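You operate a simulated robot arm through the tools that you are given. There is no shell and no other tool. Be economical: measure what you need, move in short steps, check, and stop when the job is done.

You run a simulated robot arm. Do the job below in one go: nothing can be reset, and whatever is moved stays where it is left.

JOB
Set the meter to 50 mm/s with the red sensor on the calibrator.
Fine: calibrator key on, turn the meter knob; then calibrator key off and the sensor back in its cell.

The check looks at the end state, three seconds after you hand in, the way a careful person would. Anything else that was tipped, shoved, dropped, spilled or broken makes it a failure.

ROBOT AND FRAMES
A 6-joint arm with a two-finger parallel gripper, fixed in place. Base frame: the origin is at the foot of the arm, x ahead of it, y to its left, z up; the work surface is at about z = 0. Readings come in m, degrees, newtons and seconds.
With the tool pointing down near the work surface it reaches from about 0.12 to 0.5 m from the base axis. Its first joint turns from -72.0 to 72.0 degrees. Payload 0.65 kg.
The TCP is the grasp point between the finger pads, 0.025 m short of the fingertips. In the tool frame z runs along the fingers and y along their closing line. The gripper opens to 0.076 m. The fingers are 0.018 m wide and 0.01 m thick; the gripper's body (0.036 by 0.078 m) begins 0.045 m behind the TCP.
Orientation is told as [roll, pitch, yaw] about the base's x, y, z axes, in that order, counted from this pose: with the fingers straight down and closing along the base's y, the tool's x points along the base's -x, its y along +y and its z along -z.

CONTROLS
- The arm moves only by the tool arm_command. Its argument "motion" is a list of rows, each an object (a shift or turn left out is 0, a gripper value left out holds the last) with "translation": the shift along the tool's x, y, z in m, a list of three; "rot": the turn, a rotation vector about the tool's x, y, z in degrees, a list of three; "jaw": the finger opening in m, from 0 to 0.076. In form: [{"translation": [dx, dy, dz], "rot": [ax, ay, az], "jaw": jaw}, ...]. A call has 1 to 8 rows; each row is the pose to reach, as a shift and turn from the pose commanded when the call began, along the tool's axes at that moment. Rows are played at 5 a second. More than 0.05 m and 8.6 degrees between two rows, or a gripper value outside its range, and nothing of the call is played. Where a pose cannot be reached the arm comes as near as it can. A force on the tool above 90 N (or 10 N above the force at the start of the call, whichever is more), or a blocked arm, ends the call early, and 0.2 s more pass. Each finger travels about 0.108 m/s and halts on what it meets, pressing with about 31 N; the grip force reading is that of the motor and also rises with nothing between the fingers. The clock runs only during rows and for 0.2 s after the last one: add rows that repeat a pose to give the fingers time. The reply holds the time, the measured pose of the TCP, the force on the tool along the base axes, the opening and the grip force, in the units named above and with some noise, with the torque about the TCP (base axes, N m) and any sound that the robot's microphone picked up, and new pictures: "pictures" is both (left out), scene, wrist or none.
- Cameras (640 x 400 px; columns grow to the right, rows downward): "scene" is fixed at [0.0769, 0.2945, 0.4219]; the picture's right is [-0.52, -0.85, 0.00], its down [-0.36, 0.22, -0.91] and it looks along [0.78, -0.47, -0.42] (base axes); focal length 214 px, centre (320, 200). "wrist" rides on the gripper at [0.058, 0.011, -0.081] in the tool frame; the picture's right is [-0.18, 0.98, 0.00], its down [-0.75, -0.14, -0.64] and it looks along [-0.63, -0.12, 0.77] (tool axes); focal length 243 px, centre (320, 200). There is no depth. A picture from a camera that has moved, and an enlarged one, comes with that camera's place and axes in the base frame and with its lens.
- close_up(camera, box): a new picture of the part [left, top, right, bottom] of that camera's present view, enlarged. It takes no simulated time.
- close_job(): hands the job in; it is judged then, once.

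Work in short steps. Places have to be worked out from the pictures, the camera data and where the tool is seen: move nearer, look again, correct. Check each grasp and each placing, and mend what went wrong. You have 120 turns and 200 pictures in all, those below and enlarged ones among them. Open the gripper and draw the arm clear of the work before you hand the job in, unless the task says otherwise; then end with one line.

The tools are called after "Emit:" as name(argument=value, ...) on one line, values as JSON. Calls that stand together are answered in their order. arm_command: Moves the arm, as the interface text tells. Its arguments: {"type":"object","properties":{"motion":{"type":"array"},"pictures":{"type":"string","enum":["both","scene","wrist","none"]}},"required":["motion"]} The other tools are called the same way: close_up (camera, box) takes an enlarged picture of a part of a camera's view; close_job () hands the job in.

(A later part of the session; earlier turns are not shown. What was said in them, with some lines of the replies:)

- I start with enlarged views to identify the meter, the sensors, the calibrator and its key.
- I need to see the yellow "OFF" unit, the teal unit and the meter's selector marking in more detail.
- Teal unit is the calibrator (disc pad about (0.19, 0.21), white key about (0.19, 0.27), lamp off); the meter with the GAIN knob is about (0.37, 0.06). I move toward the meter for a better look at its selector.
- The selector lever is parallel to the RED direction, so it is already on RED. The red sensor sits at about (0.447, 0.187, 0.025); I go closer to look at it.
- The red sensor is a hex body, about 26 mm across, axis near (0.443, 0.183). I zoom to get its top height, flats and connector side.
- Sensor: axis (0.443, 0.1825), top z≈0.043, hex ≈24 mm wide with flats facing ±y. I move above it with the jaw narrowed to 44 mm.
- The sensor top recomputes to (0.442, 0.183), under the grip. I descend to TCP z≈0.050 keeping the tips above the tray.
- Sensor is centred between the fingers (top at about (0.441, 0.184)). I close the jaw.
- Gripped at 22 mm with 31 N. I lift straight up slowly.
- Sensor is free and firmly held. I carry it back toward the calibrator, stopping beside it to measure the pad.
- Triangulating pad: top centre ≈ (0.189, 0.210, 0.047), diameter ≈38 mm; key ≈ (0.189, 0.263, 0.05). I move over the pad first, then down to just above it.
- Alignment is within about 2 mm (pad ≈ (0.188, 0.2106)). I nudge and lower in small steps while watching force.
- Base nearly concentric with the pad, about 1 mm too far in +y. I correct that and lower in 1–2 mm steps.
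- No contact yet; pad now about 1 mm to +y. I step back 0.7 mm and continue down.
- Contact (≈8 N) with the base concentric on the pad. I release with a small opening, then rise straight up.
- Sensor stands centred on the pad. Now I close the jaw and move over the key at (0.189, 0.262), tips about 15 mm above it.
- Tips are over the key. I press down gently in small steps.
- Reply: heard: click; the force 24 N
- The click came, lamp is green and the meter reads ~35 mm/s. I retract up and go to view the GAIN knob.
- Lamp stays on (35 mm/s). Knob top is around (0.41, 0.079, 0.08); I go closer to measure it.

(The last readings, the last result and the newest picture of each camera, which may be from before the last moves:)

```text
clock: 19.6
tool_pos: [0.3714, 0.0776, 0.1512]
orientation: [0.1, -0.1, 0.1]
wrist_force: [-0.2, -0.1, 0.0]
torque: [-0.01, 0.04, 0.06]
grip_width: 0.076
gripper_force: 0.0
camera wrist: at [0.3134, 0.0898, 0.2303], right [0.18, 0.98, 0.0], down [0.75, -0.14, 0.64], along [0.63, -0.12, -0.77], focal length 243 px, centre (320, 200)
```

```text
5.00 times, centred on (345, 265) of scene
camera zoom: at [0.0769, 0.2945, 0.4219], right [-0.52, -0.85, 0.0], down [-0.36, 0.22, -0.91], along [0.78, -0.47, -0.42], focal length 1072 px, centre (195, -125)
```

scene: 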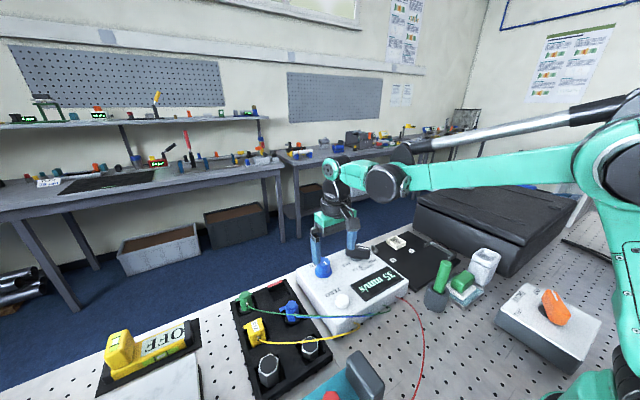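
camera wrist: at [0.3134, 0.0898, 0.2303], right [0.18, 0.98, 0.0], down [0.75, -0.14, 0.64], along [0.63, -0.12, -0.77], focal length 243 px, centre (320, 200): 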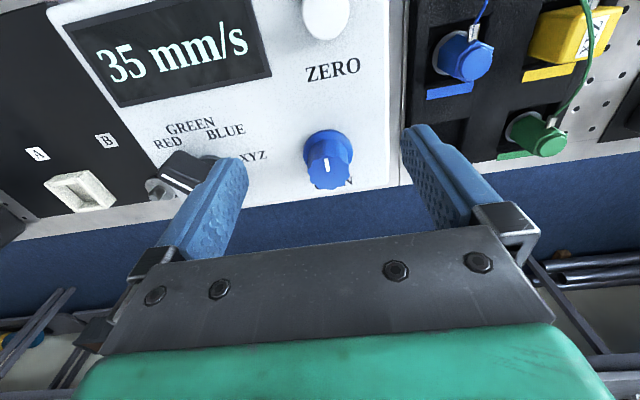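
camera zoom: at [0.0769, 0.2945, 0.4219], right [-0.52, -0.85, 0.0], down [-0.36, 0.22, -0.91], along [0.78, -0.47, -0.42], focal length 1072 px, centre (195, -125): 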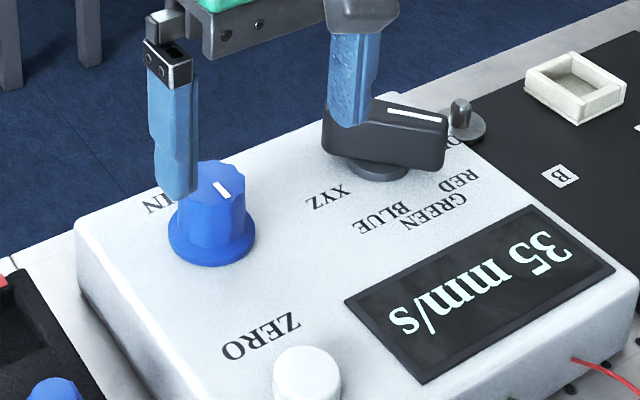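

Triangulated knob: axis ≈ (0.421, 0.0775), top z≈0.067, about 33 mm across. I move above it with jaw at 56 mm and check alignment.

Emit:
arm_command(motion=[{"translation": [-0.025, 0, 0.015], "jaw": 0.058}, {"translation": [-0.05, 0, 0.03], "jaw": 0.058}, {"translation": [-0.05, 0, 0.03], "jaw": 0.058}])

Emit:
close_up(camera="wrist", box=[240, 50, 400, 170])

Emit:
close_up(camera="scene", box=[285, 225, 405, 305])

```text
clock: 20.4
tool_pos: [0.4204, 0.078, 0.1206]
orientation: [0.1, 0.0, 0.0]
wrist_force: [-0.7, -0.2, -0.3]
torque: [-0.03, 0.02, 0.0]
grip_width: 0.058
gripper_force: 0.0
camera wrist: at [0.3626, 0.0892, 0.201], right [0.18, 0.98, 0.0], down [0.75, -0.14, 0.64], along [0.63, -0.12, -0.77], focal length 243 px, centre (320, 200)
```

scene: 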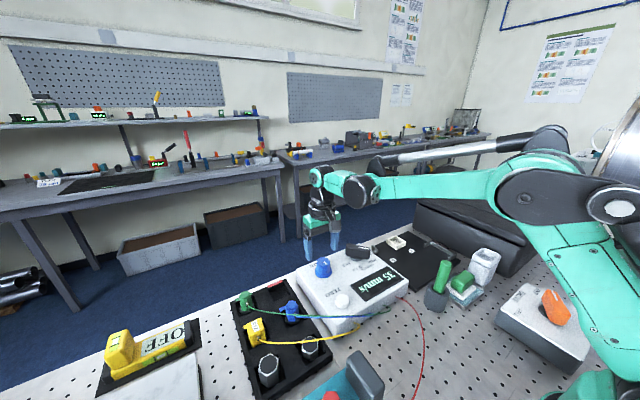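
wrist: 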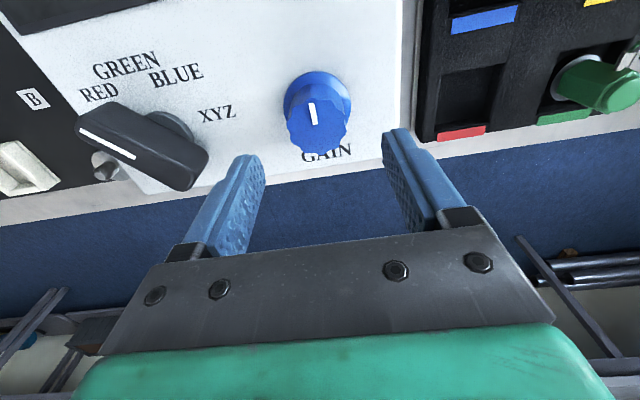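

```text
3.33 times, centred on (320, 110) of wrist
camera zoom: at [0.3626, 0.0892, 0.201], right [0.18, 0.98, 0.0], down [0.75, -0.14, 0.64], along [0.63, -0.12, -0.77], focal length 809 px, centre (320, 500)
```

zoom: 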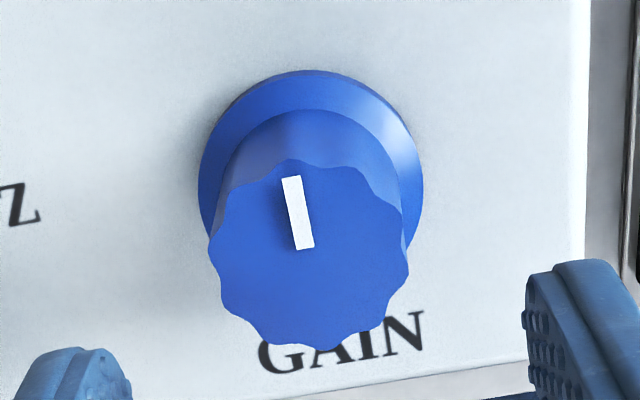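

```text
5.00 times, centred on (345, 265) of scene
camera zoom: at [0.0769, 0.2945, 0.4219], right [-0.52, -0.85, 0.0], down [-0.36, 0.22, -0.91], along [0.78, -0.47, -0.42], focal length 1072 px, centre (195, -125)
```

zoom: 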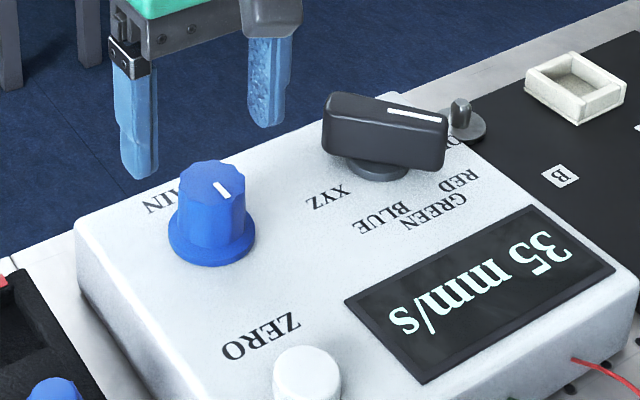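

Refined: knob axis (0.416, 0.078), top z≈0.074, flange ≈0.04. I shift back 4.5 mm and descend to TCP z≈0.077.

Emit:
arm_command(motion=[{"translation": [0.0045, 0, 0.01]}, {"translation": [0.0045, 0, 0.025]}, {"translation": [0.0045, 0, 0.036]}, {"translation": [0.0045, 0, 0.043]}, {"translation": [0.0045, 0, 0.043]}])

Emit:
close_up(camera="scene", box=[285, 225, 405, 305])

```text
clock: 21.6
tool_pos: [0.4166, 0.0783, 0.0781]
orientation: [0.1, 0.0, 0.0]
wrist_force: [0.4, 0.4, 0.4]
torque: [-0.02, 0.01, -0.01]
grip_width: 0.0578
gripper_force: 0.0
camera wrist: at [0.3582, 0.089, 0.1577], right [0.18, 0.98, 0.0], down [0.75, -0.14, 0.64], along [0.63, -0.12, -0.77], focal length 243 px, centre (320, 200)
```

scene: 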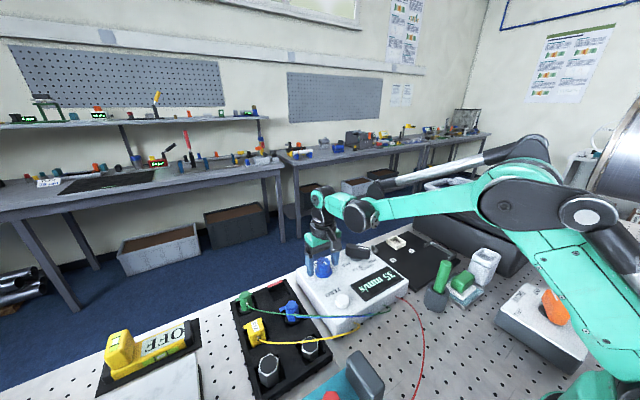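
wrist: 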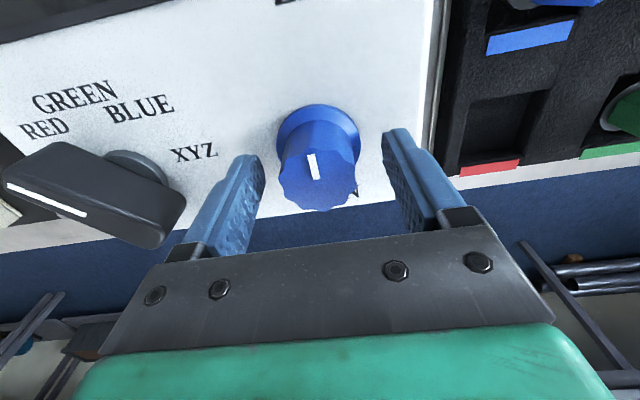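

```text
5.00 times, centred on (345, 265) of scene
camera zoom: at [0.0769, 0.2945, 0.4219], right [-0.52, -0.85, 0.0], down [-0.36, 0.22, -0.91], along [0.78, -0.47, -0.42], focal length 1072 px, centre (195, -125)
```

zoom: 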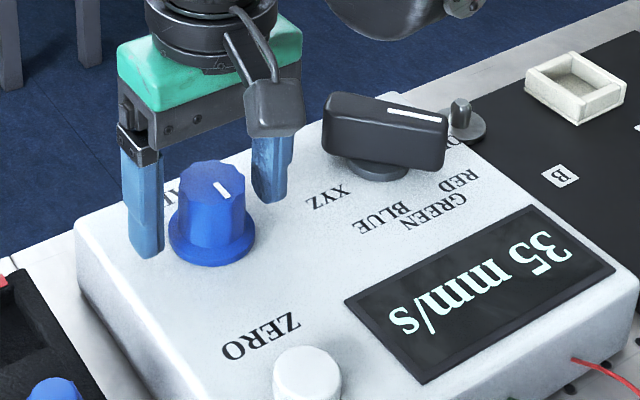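

Knob centred within ~1.5 mm (y≈0.077). I nudge -1 mm in y and close.

Emit:
arm_command(motion=[{"translation": [0, -0.001, 0], "jaw": 0.045}, {"translation": [0, -0.001, 0], "jaw": 0.034}, {"translation": [0, -0.001, 0], "jaw": 0.027}, {"translation": [0, -0.001, 0], "jaw": 0.027}], pictures="wrist")

```text
clock: 22.6
tool_pos: [0.4157, 0.076, 0.0778]
orientation: [0.0, 0.0, 0.1]
wrist_force: [0.5, 9.7, -3.1]
torque: [-0.44, -0.1, -0.02]
grip_width: 0.0325
gripper_force: 45.0
camera wrist: at [0.358, 0.0883, 0.1579], right [0.18, 0.98, 0.0], down [0.75, -0.14, 0.64], along [0.63, -0.12, -0.77], focal length 243 px, centre (320, 200)
```

wrist: 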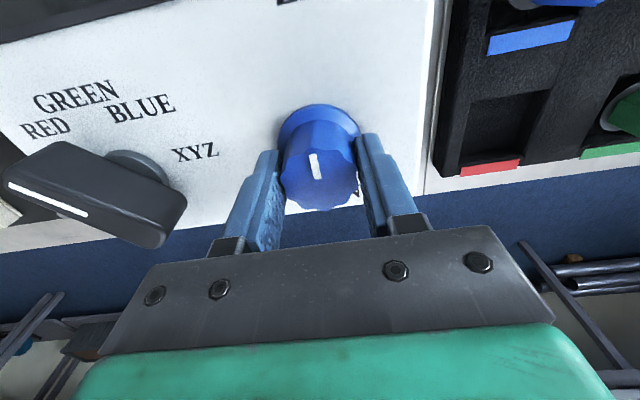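

Gripped at 32.5 mm. I relieve the side force slightly and turn clockwise (from above) by 16° to see the effect.

Emit:
arm_command(motion=[{"translation": [0, 0.0008, 0]}, {"translation": [0, 0.0008, 0], "rot": [0, 0, 8]}, {"translation": [0, 0.0008, 0], "rot": [0, 0, 16]}, {"translation": [0, 0.0008, 0], "rot": [0, 0, 16]}])

Emit:
close_up(camera="scene", box=[285, 225, 405, 305])

```text
clock: 23.6
tool_pos: [0.4155, 0.0782, 0.0791]
orientation: [-0.1, 0.1, -16.0]
wrist_force: [-8.9, -9.7, 37.4]
torque: [0.23, -0.58, 0.05]
grip_width: 0.0326
gripper_force: 45.2
camera wrist: at [0.3634, 0.1042, 0.1578], right [0.45, 0.89, 0.0], down [0.68, -0.34, 0.64], along [0.57, -0.29, -0.77], focal length 243 px, centre (320, 200)
```

scene: 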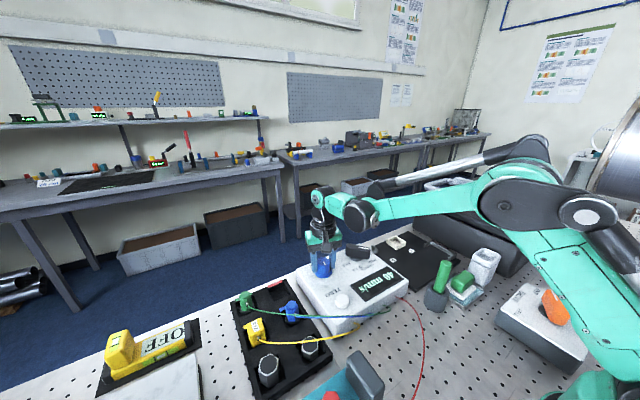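
wrist: 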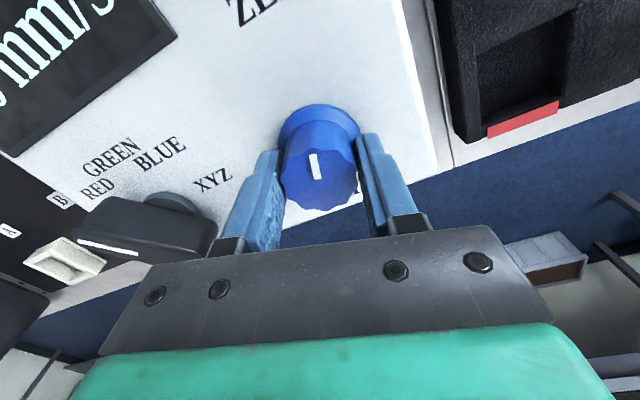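

```text
5.00 times, centred on (345, 265) of scene
camera zoom: at [0.0767, 0.2945, 0.422], right [-0.52, -0.85, 0.0], down [-0.36, 0.22, -0.91], along [0.78, -0.47, -0.42], focal length 1072 px, centre (195, -125)
```

zoom: 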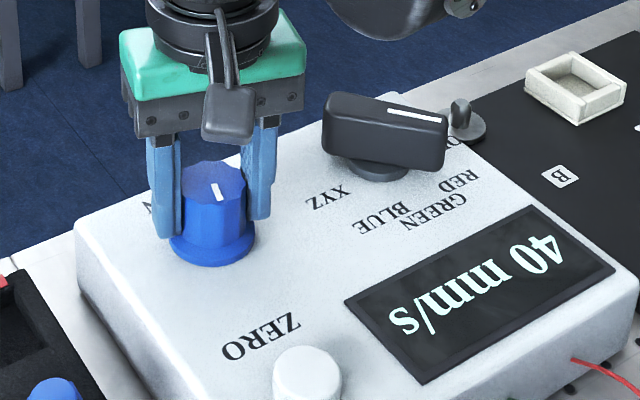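

40 mm/s: about 5 mm/s per 16°. There is an upward push on the tool, so I raise 1.5 mm and turn 24° more.

Emit:
arm_command(motion=[{"translation": [0, 0, -0.0015]}, {"translation": [0, 0, -0.0015], "rot": [0, 0, 8]}, {"translation": [0, 0, -0.0015], "rot": [0, 0, 16]}, {"translation": [0, 0, -0.0015], "rot": [0, 0, 24]}, {"translation": [0, 0, -0.0015], "rot": [0, 0, 24]}], pictures="none")

Emit:
close_up(camera="scene", box=[285, 225, 405, 305])

```text
clock: 24.8
tool_pos: [0.4147, 0.0772, 0.0783]
orientation: [-0.2, -0.2, -40.2]
wrist_force: [-17.1, -35.2, -39.4]
torque: [0.6, -0.21, 0.02]
grip_width: 0.0328
gripper_force: 45.1
```

```text
5.00 times, centred on (345, 265) of scene
camera zoom: at [0.077, 0.2945, 0.4218], right [-0.52, -0.85, 0.0], down [-0.36, 0.22, -0.91], along [0.78, -0.47, -0.42], focal length 1072 px, centre (195, -125)
```

zoom: 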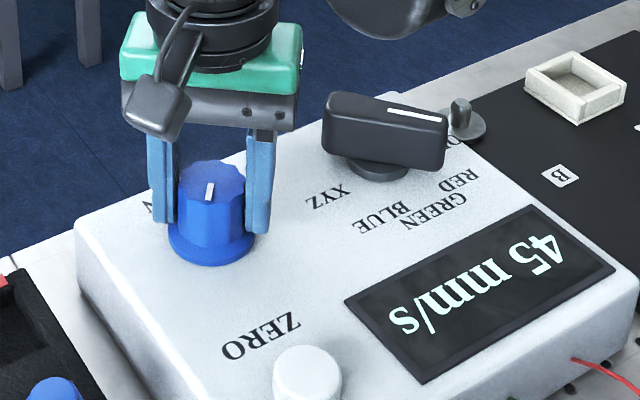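

45 mm/s; side and downward forces show my pose is ~1 mm off the knob's axis, so I relieve that, then turn 8° and read.

Emit:
arm_command(motion=[{"translation": [0, -0.0012, 0.0008]}, {"translation": [0, -0.0012, 0.0008], "rot": [0, 0, 4]}, {"translation": [0, -0.0012, 0.0008], "rot": [0, 0, 8]}, {"translation": [0, -0.0012, 0.0008], "rot": [0, 0, 8]}], pictures="none")

Emit:
close_up(camera="scene", box=[285, 225, 405, 305])

```text
clock: 25.8
tool_pos: [0.4146, 0.0769, 0.0782]
orientation: [0.0, -0.1, -48.0]
wrist_force: [-0.9, -20.1, -2.7]
torque: [-0.58, -0.78, -0.03]
grip_width: 0.0326
gripper_force: 45.5
```

```text
5.00 times, centred on (345, 265) of scene
camera zoom: at [0.0769, 0.2945, 0.4219], right [-0.52, -0.85, 0.0], down [-0.36, 0.22, -0.91], along [0.78, -0.47, -0.42], focal length 1072 px, centre (195, -125)
```

zoom: 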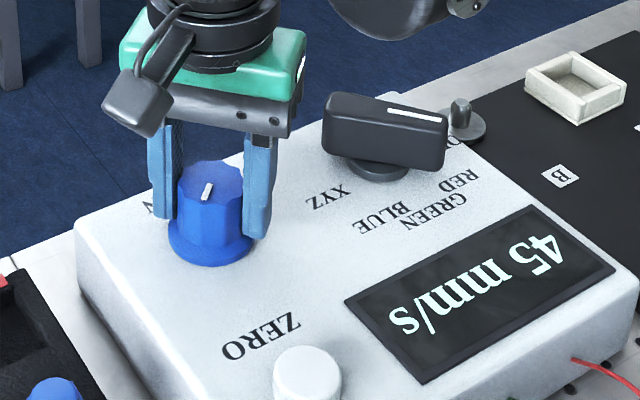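

Still 45, so the display appears to step in 5s. I turn 8° more with a small side relief.

Emit:
arm_command(motion=[{"translation": [-0.0004, -0.0004, 0]}, {"translation": [-0.0004, -0.0004, 0], "rot": [0, 0, 4]}, {"translation": [-0.0004, -0.0004, 0], "rot": [0, 0, 8]}, {"translation": [-0.0004, -0.0004, 0], "rot": [0, 0, 8]}], pictures="none")

Emit:
close_up(camera="scene", box=[285, 225, 405, 305])

```text
clock: 26.8
tool_pos: [0.4151, 0.0775, 0.0776]
orientation: [0.1, 0.0, -56.0]
wrist_force: [10.9, -5.2, 2.8]
torque: [-1.22, 0.03, -0.03]
grip_width: 0.0327
gripper_force: 44.7
```

```text
5.00 times, centred on (345, 265) of scene
camera zoom: at [0.0769, 0.2945, 0.4219], right [-0.52, -0.85, 0.0], down [-0.36, 0.22, -0.91], along [0.78, -0.47, -0.42], focal length 1072 px, centre (195, -125)
```

zoom: 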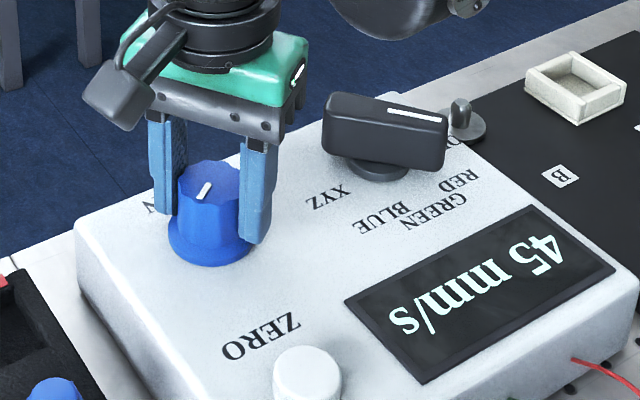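

Still 45 and the knob is following. Another 8°.

Emit:
arm_command(motion=[{"translation": [0, 0, 0], "rot": [0, 0, 4]}, {"translation": [0, 0, 0], "rot": [0, 0, 8]}, {"translation": [0, 0, 0], "rot": [0, 0, 8]}], pictures="none")

Emit:
close_up(camera="scene", box=[285, 225, 405, 305])

```text
clock: 27.6
tool_pos: [0.4146, 0.076, 0.0782]
orientation: [0.1, 0.1, -64.0]
wrist_force: [17.1, -2.7, 18.9]
torque: [-0.56, 0.13, -0.02]
grip_width: 0.0327
gripper_force: 44.9
```

```text
5.00 times, centred on (345, 265) of scene
camera zoom: at [0.0768, 0.2945, 0.4219], right [-0.52, -0.85, 0.0], down [-0.36, 0.22, -0.91], along [0.78, -0.47, -0.42], focal length 1072 px, centre (195, -125)
```

zoom: 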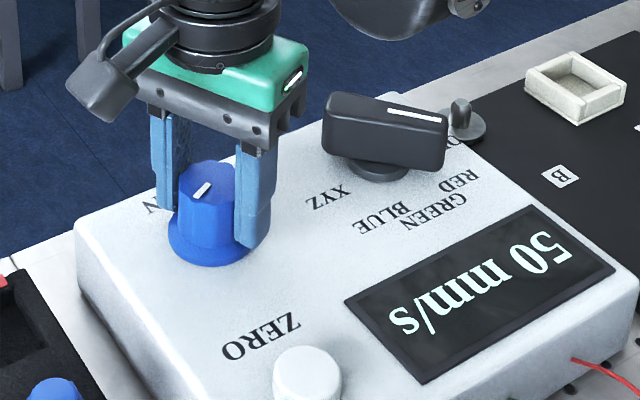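

50 mm/s shown. The display steps in 5s, so I find the band's upper edge to centre the knob: another 8°.

Emit:
arm_command(motion=[{"translation": [0, 0, -0.0003], "rot": [0, 0, 4]}, {"translation": [0, 0, -0.0003], "rot": [0, 0, 8]}, {"translation": [0, 0, -0.0003], "rot": [0, 0, 8]}], pictures="none")

Emit:
close_up(camera="scene", box=[285, 225, 405, 305])

```text
clock: 28.4
tool_pos: [0.4157, 0.0766, 0.0784]
orientation: [0.2, 0.0, -71.9]
wrist_force: [23.3, -3.0, -5.3]
torque: [0.14, 0.46, -0.04]
grip_width: 0.0328
gripper_force: 44.9
```

```text
5.00 times, centred on (345, 265) of scene
camera zoom: at [0.0769, 0.2945, 0.4219], right [-0.52, -0.85, 0.0], down [-0.36, 0.22, -0.91], along [0.78, -0.47, -0.42], focal length 1072 px, centre (195, -125)
```

zoom: 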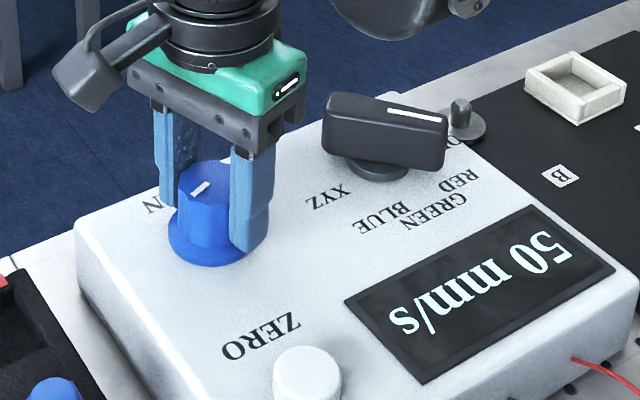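

50 with the estimated band centre (~72°) reached. I release and rise straight up, then check the reading.

Emit:
arm_command(motion=[{"translation": [0, 0, 0], "jaw": 0.042}, {"translation": [0, 0, 0], "jaw": 0.052}, {"translation": [0, 0, 0], "jaw": 0.052}, {"translation": [0, 0, -0.02], "jaw": 0.052}, {"translation": [0, 0, -0.05], "jaw": 0.052}, {"translation": [0, 0, -0.09], "jaw": 0.052}, {"translation": [0, 0, -0.12], "jaw": 0.052}], pictures="scene")

Emit:
close_up(camera="scene", box=[285, 225, 405, 305])

```text
clock: 30.0
tool_pos: [0.4144, 0.0773, 0.1992]
orientation: [0.0, 0.1, -72.1]
wrist_force: [-0.6, -0.6, 0.8]
torque: [-0.03, 0.0, 0.0]
grip_width: 0.0521
gripper_force: 0.0
```

scene: 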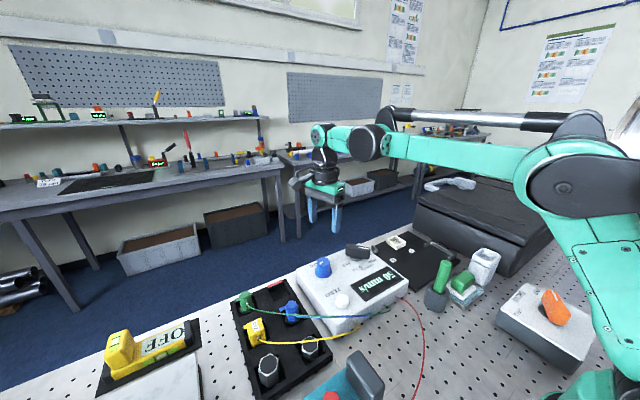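

```text
5.00 times, centred on (345, 265) of scene
camera zoom: at [0.0769, 0.2945, 0.4219], right [-0.52, -0.85, 0.0], down [-0.36, 0.22, -0.91], along [0.78, -0.47, -0.42], focal length 1072 px, centre (195, -125)
```

zoom: 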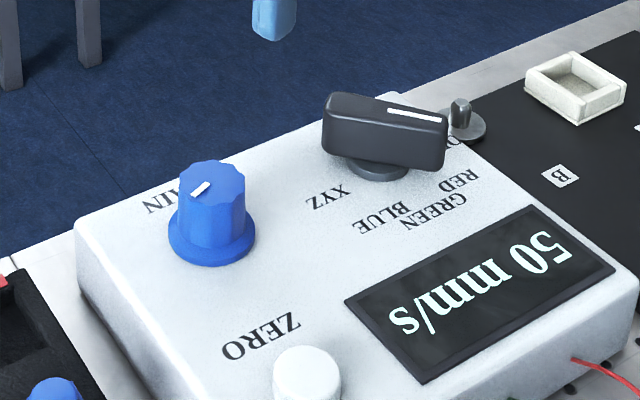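

Reading holds at 50 with the arm away. Now I travel back over the calibrator key, unwinding the wrist.

Emit:
arm_command(motion=[{"translation": [0.0307, -0.0197, 0], "rot": [0, 0, -8], "jaw": 0.03}, {"translation": [0.0615, -0.0395, 0], "rot": [0, 0, -16], "jaw": 0}, {"translation": [0.0922, -0.0592, 0], "rot": [0, 0, -24], "jaw": 0}, {"translation": [0.1229, -0.0789, 0], "rot": [0, 0, -32], "jaw": 0}, {"translation": [0.1536, -0.0986, 0], "rot": [0, 0, -40], "jaw": 0}, {"translation": [0.1844, -0.1184, 0], "rot": [0, 0, -48], "jaw": 0}, {"translation": [0.2151, -0.1381, 0], "rot": [0, 0, -56], "jaw": 0}, {"translation": [0.2458, -0.1578, 0], "rot": [0, 0, -64], "jaw": 0}], pictures="none")

Emit:
arm_command(motion=[{"translation": [0, 0, 0], "rot": [0, 0, -8]}, {"translation": [0, 0, 0], "rot": [0, 0, -8]}], pictures="wrist")

Emit:
close_up(camera="wrist", box=[200, 0, 440, 150])

```text
clock: 31.8
tool_pos: [0.1885, 0.2615, 0.1977]
orientation: [0.0, 0.0, -7.9]
wrist_force: [-0.5, -0.5, 0.0]
torque: [0.02, 0.03, 0.0]
grip_width: 0.0
gripper_force: 23.8
```

```text
clock: 32.4
tool_pos: [0.1887, 0.2614, 0.1975]
orientation: [0.0, 0.0, 0.0]
wrist_force: [-0.9, 0.1, 0.2]
torque: [0.03, -0.01, -0.01]
grip_width: 0.0
gripper_force: 23.6
camera wrist: at [0.1312, 0.2723, 0.2779], right [0.18, 0.98, 0.0], down [0.75, -0.14, 0.64], along [0.63, -0.12, -0.77], focal length 243 px, centre (320, 200)
```

wrist: 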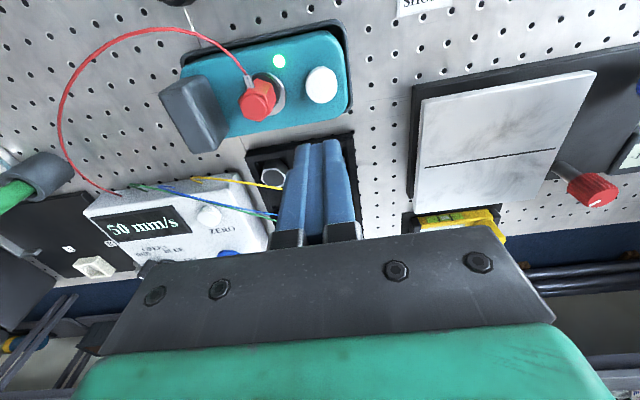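

```text
2.67 times, centred on (320, 75) of wrist
camera zoom: at [0.1312, 0.2723, 0.2779], right [0.18, 0.98, 0.0], down [0.75, -0.14, 0.64], along [0.63, -0.12, -0.77], focal length 647 px, centre (320, 533)
```

zoom: 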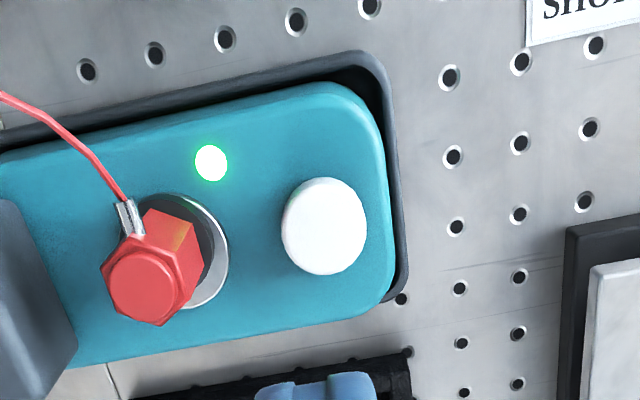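

Over the key at (0.1887, 0.2614). I lower to just above it, then press as before.

Emit:
arm_command(motion=[{"translation": [0, 0.0007, 0.04]}, {"translation": [0, 0.0007, 0.08]}, {"translation": [0, 0.0007, 0.106]}, {"translation": [0, 0.0007, 0.114]}, {"translation": [0, 0.0007, 0.12]}, {"translation": [0, 0.0007, 0.123]}, {"translation": [0, 0.0007, 0.123]}], pictures="wrist")

```text
clock: 34.0
tool_pos: [0.1883, 0.2617, 0.0751]
orientation: [0.0, 0.0, 0.0]
wrist_force: [-3.4, -3.8, 19.0]
torque: [-0.07, 0.09, -0.01]
grip_width: 0.0002
gripper_force: 24.2
heard: click
camera wrist: at [0.1311, 0.2735, 0.1554], right [0.18, 0.98, 0.0], down [0.75, -0.14, 0.64], along [0.63, -0.12, -0.77], focal length 243 px, centre (320, 200)
```

wrist: 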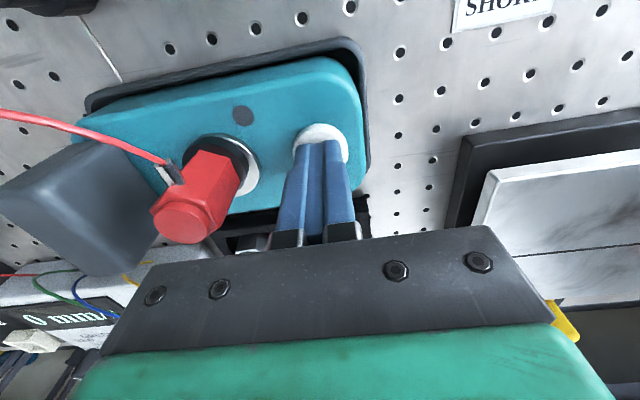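

Click, lamp off, meter 0. I rise, move over the sensor and open the jaw to 40 mm.

Emit:
arm_command(motion=[{"translation": [0, 0, -0.05]}, {"translation": [0, 0, -0.09]}, {"translation": [0, -0.026, -0.09], "jaw": 0.02}, {"translation": [0, -0.0515, -0.09], "jaw": 0.04}, {"translation": [0, -0.0515, -0.09], "jaw": 0.04}], pictures="wrist")

Emit:
close_up(camera="wrist", box=[200, 0, 440, 150])

```text
clock: 35.2
tool_pos: [0.1905, 0.2093, 0.1637]
orientation: [-0.1, 0.0, 0.1]
wrist_force: [-0.1, -0.1, -0.4]
torque: [0.02, 0.0, -0.05]
grip_width: 0.0401
gripper_force: 0.1
camera wrist: at [0.1327, 0.2209, 0.2443], right [0.18, 0.98, 0.0], down [0.75, -0.14, 0.64], along [0.63, -0.12, -0.77], focal length 243 px, centre (320, 200)
```

wrist: 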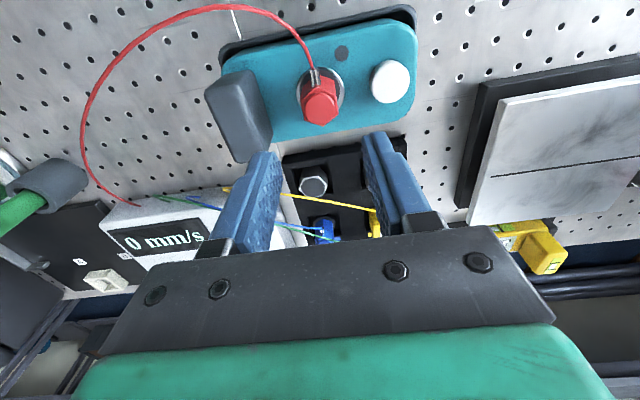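

```text
2.67 times, centred on (320, 75) of wrist
camera zoom: at [0.1327, 0.2209, 0.2443], right [0.18, 0.98, 0.0], down [0.75, -0.14, 0.64], along [0.63, -0.12, -0.77], focal length 647 px, centre (320, 533)
```

zoom: 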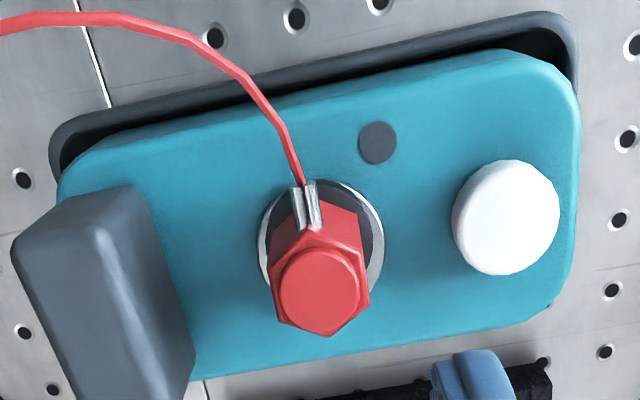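

Lamp and reading off. I descend to the release height (TCP z≈0.092) and grip the sensor.

Emit:
arm_command(motion=[{"translation": [0, 0.0008, 0.03]}, {"translation": [0, 0.0008, 0.055]}, {"translation": [0, 0.0008, 0.0715]}, {"translation": [0, 0.0008, 0.0715]}, {"translation": [0, 0.0008, 0.0715], "jaw": 0.026}, {"translation": [0, 0.0008, 0.0715], "jaw": 0.016}, {"translation": [0, 0.0008, 0.0715], "jaw": 0.016}], pictures="wrist")

```text
clock: 36.8
tool_pos: [0.1891, 0.2104, 0.0928]
orientation: [0.0, 0.0, 0.0]
wrist_force: [0.0, -0.7, -8.2]
torque: [-0.02, 0.0, -0.03]
grip_width: 0.0226
gripper_force: 30.9
camera wrist: at [0.1313, 0.2218, 0.1736], right [0.18, 0.98, 0.0], down [0.75, -0.14, 0.64], along [0.63, -0.12, -0.77], focal length 243 px, centre (320, 200)
```

wrist: 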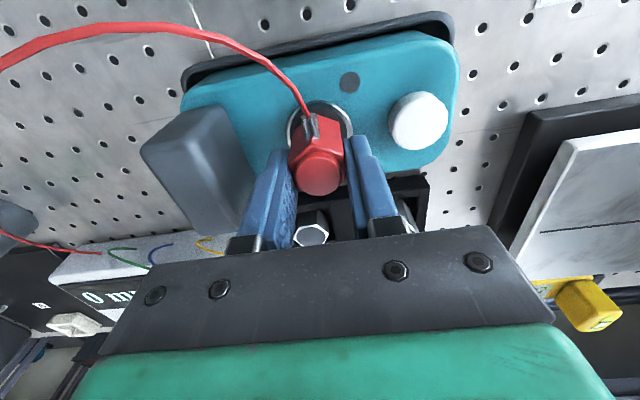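

Gripped. Lift off the pad vertically and carry forward to above the cell.

Emit:
arm_command(motion=[{"translation": [0, 0, -0.02]}, {"translation": [0, 0, -0.06]}, {"translation": [-0.042, -0.0045, -0.06]}, {"translation": [-0.084, -0.009, -0.06]}, {"translation": [-0.126, -0.0135, -0.06]}, {"translation": [-0.169, -0.018, -0.06]}, {"translation": [-0.211, -0.0225, -0.06]}, {"translation": [-0.2525, -0.027, -0.06]}])

Emit:
close_up(camera="wrist", box=[220, 50, 420, 200])

```text
clock: 38.6
tool_pos: [0.44, 0.185, 0.1537]
orientation: [0.0, 0.0, 0.1]
wrist_force: [-0.2, 1.0, 0.1]
torque: [-0.01, -0.01, 0.02]
grip_width: 0.0223
gripper_force: 31.4
camera wrist: at [0.3824, 0.1964, 0.2339], right [0.18, 0.98, 0.0], down [0.75, -0.14, 0.64], along [0.63, -0.12, -0.77], focal length 243 px, centre (320, 200)
```

scene: 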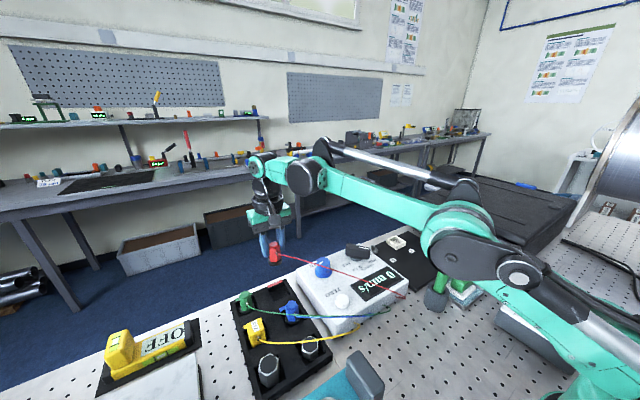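
wrist: 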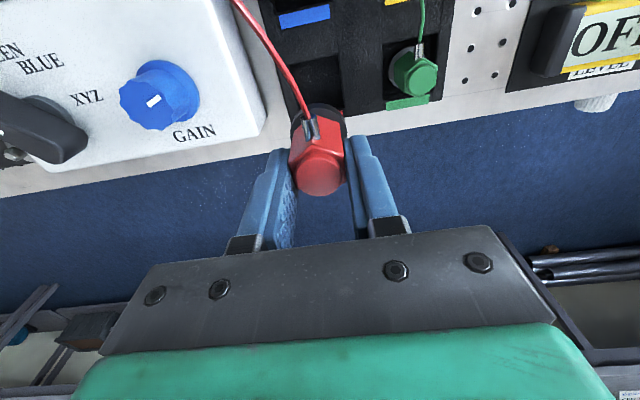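

```text
2.67 times, centred on (320, 125) of wrist
camera zoom: at [0.3824, 0.1964, 0.2339], right [0.18, 0.98, 0.0], down [0.75, -0.14, 0.64], along [0.63, -0.12, -0.77], focal length 647 px, centre (320, 400)
```

zoom: 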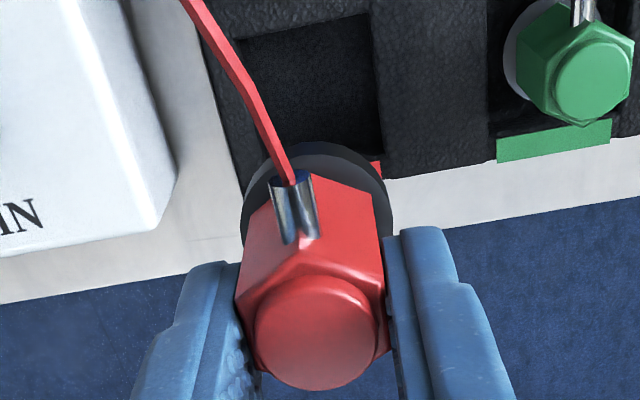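

Above the cell. I descend to ~25 mm above seat and check alignment.

Emit:
arm_command(motion=[{"translation": [0, -0.0005, 0.03]}, {"translation": [0, -0.0005, 0.06]}, {"translation": [0, -0.0005, 0.075]}, {"translation": [0, -0.0005, 0.075]}], pictures="wrist")

Emit:
close_up(camera="scene", box=[225, 245, 345, 325])

Emit:
close_up(camera="wrist", box=[220, 50, 420, 200])

```text
clock: 39.6
tool_pos: [0.4408, 0.1829, 0.0786]
orientation: [0.0, 0.0, 0.0]
wrist_force: [0.4, 0.0, -0.9]
torque: [0.01, 0.03, -0.01]
grip_width: 0.0221
gripper_force: 31.2
camera wrist: at [0.3826, 0.1941, 0.1596], right [0.18, 0.98, 0.0], down [0.75, -0.14, 0.64], along [0.63, -0.12, -0.77], focal length 243 px, centre (320, 200)
```

wrist: 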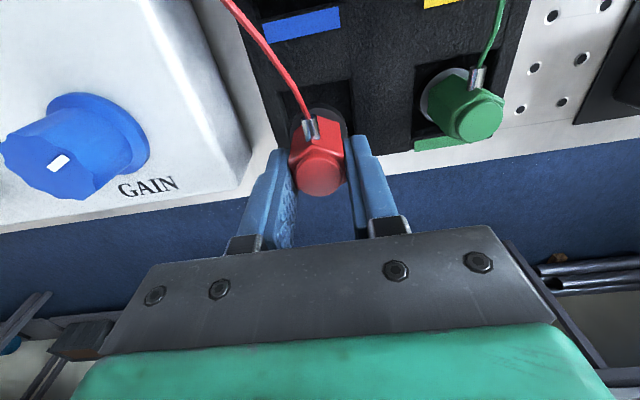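

```text
5.00 times, centred on (285, 285) of scene
camera zoom: at [0.0769, 0.2945, 0.4219], right [-0.52, -0.85, 0.0], down [-0.36, 0.22, -0.91], along [0.78, -0.47, -0.42], focal length 1072 px, centre (495, -225)
```

zoom: 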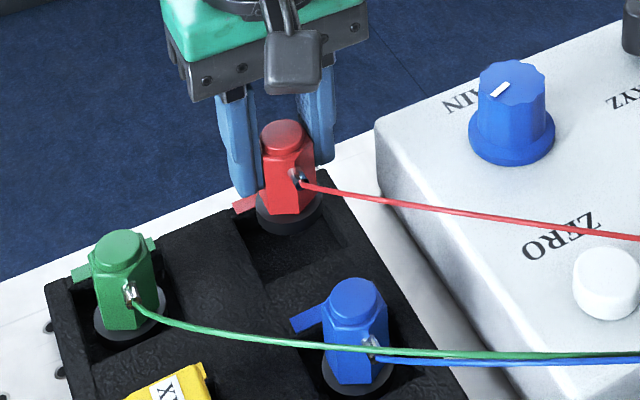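

```text
2.67 times, centred on (320, 125) of wrist
camera zoom: at [0.3826, 0.1941, 0.1596], right [0.18, 0.98, 0.0], down [0.75, -0.14, 0.64], along [0.63, -0.12, -0.77], focal length 647 px, centre (320, 400)
```

zoom: 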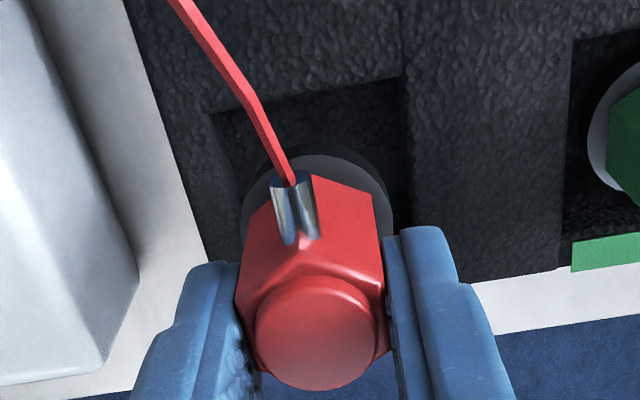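

Aligned as at pickup (TCP 0.4408, 0.1829). I lower to near the seat.

Emit:
arm_command(motion=[{"translation": [0, 0, 0.008]}, {"translation": [0, 0, 0.016]}, {"translation": [0, 0, 0.022]}, {"translation": [0, 0, 0.025]}, {"translation": [0, 0, 0.025]}], pictures="wrist")

Emit:
close_up(camera="wrist", box=[220, 50, 420, 200])

```text
clock: 40.8
tool_pos: [0.4399, 0.1845, 0.0539]
orientation: [0.0, 0.0, 0.0]
wrist_force: [0.1, 0.0, -0.8]
torque: [0.0, -0.02, -0.01]
grip_width: 0.0221
gripper_force: 30.9
camera wrist: at [0.3829, 0.1957, 0.1338], right [0.18, 0.98, 0.0], down [0.75, -0.14, 0.64], along [0.63, -0.12, -0.77], focal length 243 px, centre (320, 200)
```

wrist: 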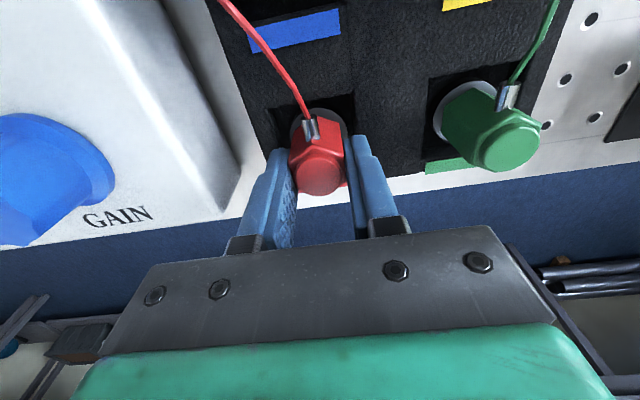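

```text
2.67 times, centred on (320, 125) of wrist
camera zoom: at [0.3829, 0.1957, 0.1338], right [0.18, 0.98, 0.0], down [0.75, -0.14, 0.64], along [0.63, -0.12, -0.77], focal length 647 px, centre (320, 400)
```

zoom: 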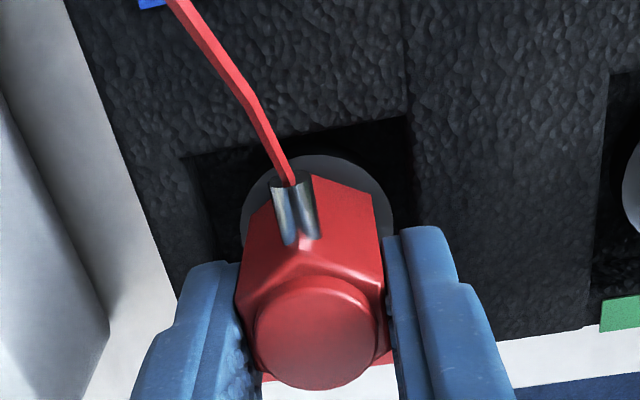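

Inside the cell without contact; slightly toward +y, so I shift -1.5 mm and lower the last 2–3 mm.

Emit:
arm_command(motion=[{"translation": [0, -0.0013, 0]}, {"translation": [0, -0.0013, 0.001]}, {"translation": [0, -0.0013, 0.002]}, {"translation": [0, -0.0013, 0.0025]}, {"translation": [0, -0.0013, 0.0025]}], pictures="wrist")

Emit:
close_up(camera="wrist", box=[220, 50, 420, 200])

```text
clock: 42.0
tool_pos: [0.4418, 0.1822, 0.0516]
orientation: [0.0, 0.1, 0.1]
wrist_force: [-1.9, 1.1, 30.3]
torque: [0.04, 0.12, -0.03]
grip_width: 0.0225
gripper_force: 31.5
camera wrist: at [0.3836, 0.194, 0.1319], right [0.18, 0.98, 0.0], down [0.75, -0.14, 0.64], along [0.63, -0.12, -0.77], focal length 243 px, centre (320, 200)
```

wrist: 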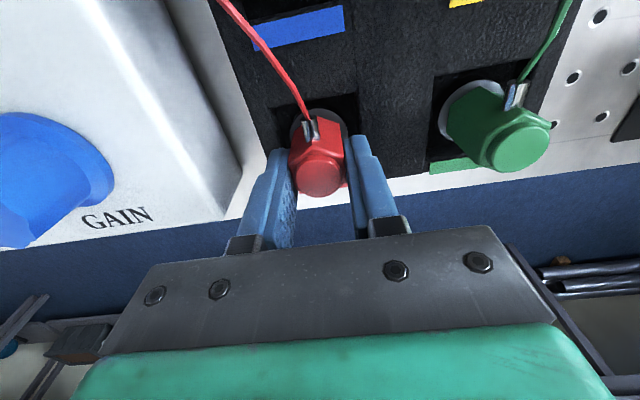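

```text
2.67 times, centred on (320, 125) of wrist
camera zoom: at [0.3836, 0.194, 0.1319], right [0.18, 0.98, 0.0], down [0.75, -0.14, 0.64], along [0.63, -0.12, -0.77], focal length 647 px, centre (320, 400)
```

zoom: 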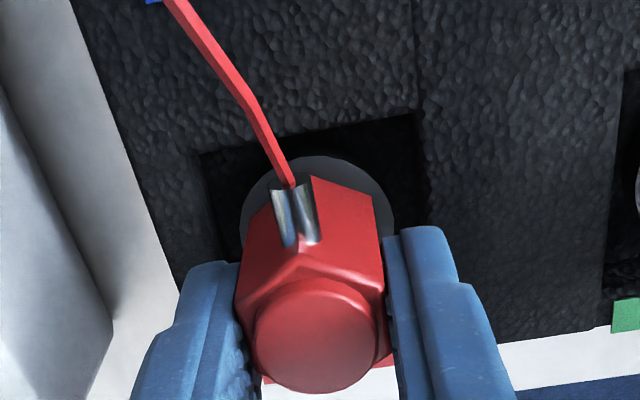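

Seated on the cell floor (30 N upward contact at the original height), well centred. I ease off, open slightly and rise.

Emit:
arm_command(motion=[{"translation": [0, 0, -0.0008]}, {"translation": [0, 0, -0.0008], "jaw": 0.032}, {"translation": [0, 0, -0.0008], "jaw": 0.042}, {"translation": [0, 0, -0.0008], "jaw": 0.042}, {"translation": [0, 0, -0.02], "jaw": 0.042}, {"translation": [0, 0, -0.06], "jaw": 0.042}, {"translation": [0.03, 0, -0.1], "jaw": 0.042}, {"translation": [0.06, 0, -0.13], "jaw": 0.042}])

Emit:
close_up(camera="wrist", box=[220, 50, 420, 200])

Emit:
close_up(camera="scene", box=[225, 235, 405, 355])

```text
clock: 43.8
tool_pos: [0.381, 0.1833, 0.1805]
orientation: [0.0, 0.1, 0.0]
wrist_force: [0.4, -0.6, -0.2]
torque: [0.03, 0.02, -0.01]
grip_width: 0.042
gripper_force: 0.2
camera wrist: at [0.3224, 0.1945, 0.2616], right [0.18, 0.98, 0.0], down [0.75, -0.14, 0.64], along [0.63, -0.12, -0.77], focal length 243 px, centre (320, 200)
```

scene: 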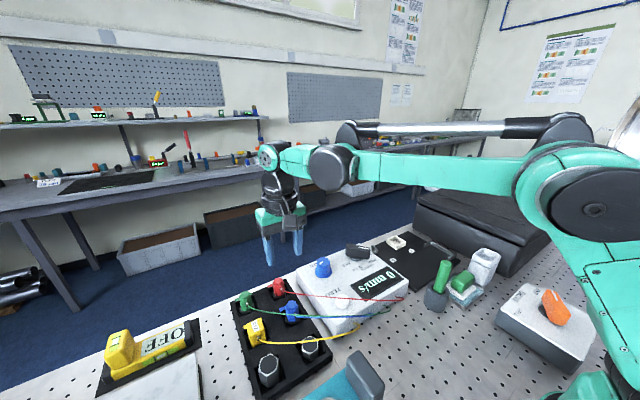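
wrist: 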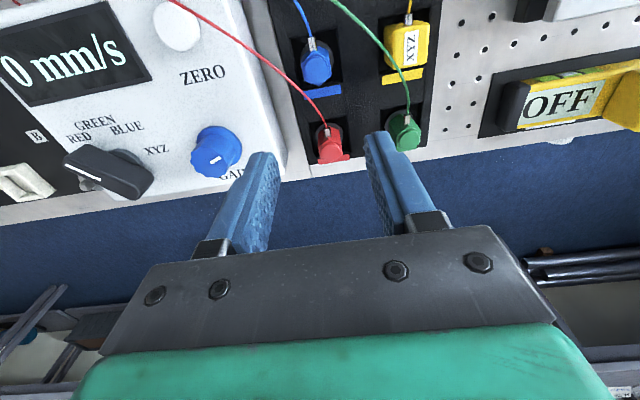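

```text
2.67 times, centred on (320, 125) of wrist
camera zoom: at [0.3224, 0.1945, 0.2616], right [0.18, 0.98, 0.0], down [0.75, -0.14, 0.64], along [0.63, -0.12, -0.77], focal length 647 px, centre (320, 400)
```

zoom: 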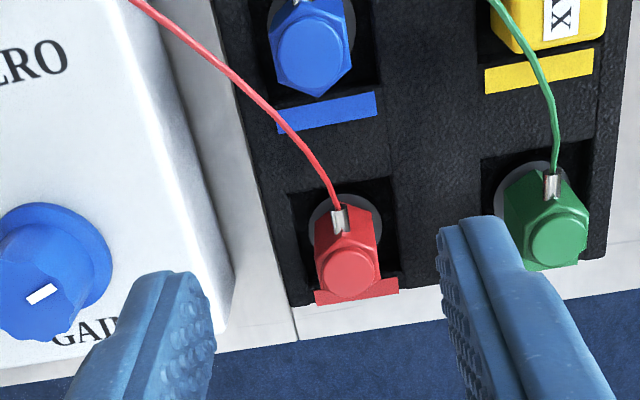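

```text
3.33 times, centred on (315, 295) of scene
camera zoom: at [0.0769, 0.2945, 0.4219], right [-0.52, -0.85, 0.0], down [-0.36, 0.22, -0.91], along [0.78, -0.47, -0.42], focal length 715 px, centre (337, -117)
```

zoom: 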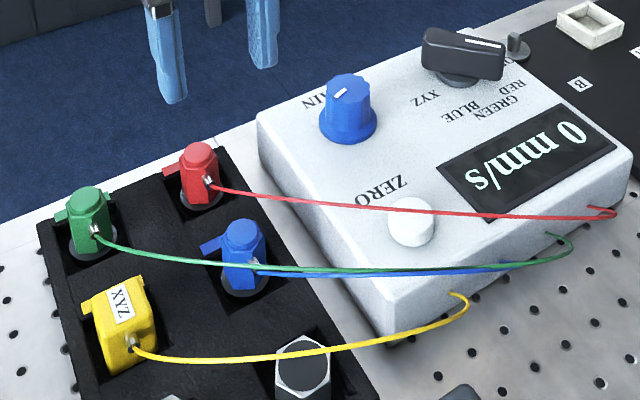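

Sensor is upright in its cell as before. I draw the arm back to near its start pose with the jaw open and check the calibrator once more.

Emit:
arm_command(motion=[{"translation": [0.03, 0, -0.035], "jaw": 0.076}, {"translation": [0.06, -0.003, -0.07], "jaw": 0.076}, {"translation": [0.09, -0.006, -0.1], "jaw": 0.076}, {"translation": [0.125, -0.009, -0.13], "jaw": 0.076}, {"translation": [0.16, -0.013, -0.16], "jaw": 0.076}, {"translation": [0.19, -0.018, -0.19], "jaw": 0.076}, {"translation": [0.19, -0.018, -0.19], "jaw": 0.076}])

```text
clock: 45.4
tool_pos: [0.1903, 0.1654, 0.3703]
orientation: [0.1, 0.0, 0.0]
wrist_force: [-0.8, -0.8, 0.4]
torque: [0.02, 0.02, 0.0]
grip_width: 0.076
gripper_force: 0.1
camera wrist: at [0.1325, 0.1774, 0.4499], right [0.18, 0.98, 0.0], down [0.75, -0.14, 0.64], along [0.63, -0.12, -0.77], focal length 243 px, centre (320, 200)
```

scene: 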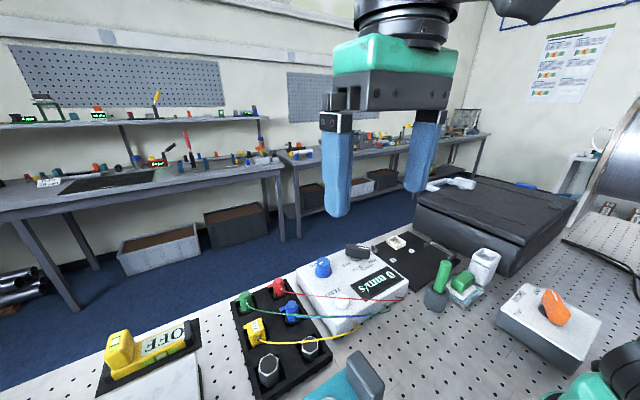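
wrist: 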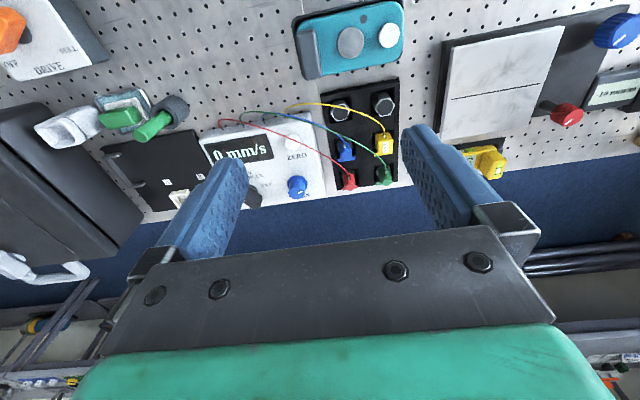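

Everything is in place: lamp off, sensor in its cell, arm clear. Handing in.

Emit:
close_job()

```text
The job is handed in.
```

With the red sensor on the calibrator, the meter was set to 50 mm/s (its display moved in steps of 5 mm/s); the calibrator key is now off, the sensor is back in its cell, and the arm is clear with the gripper open.
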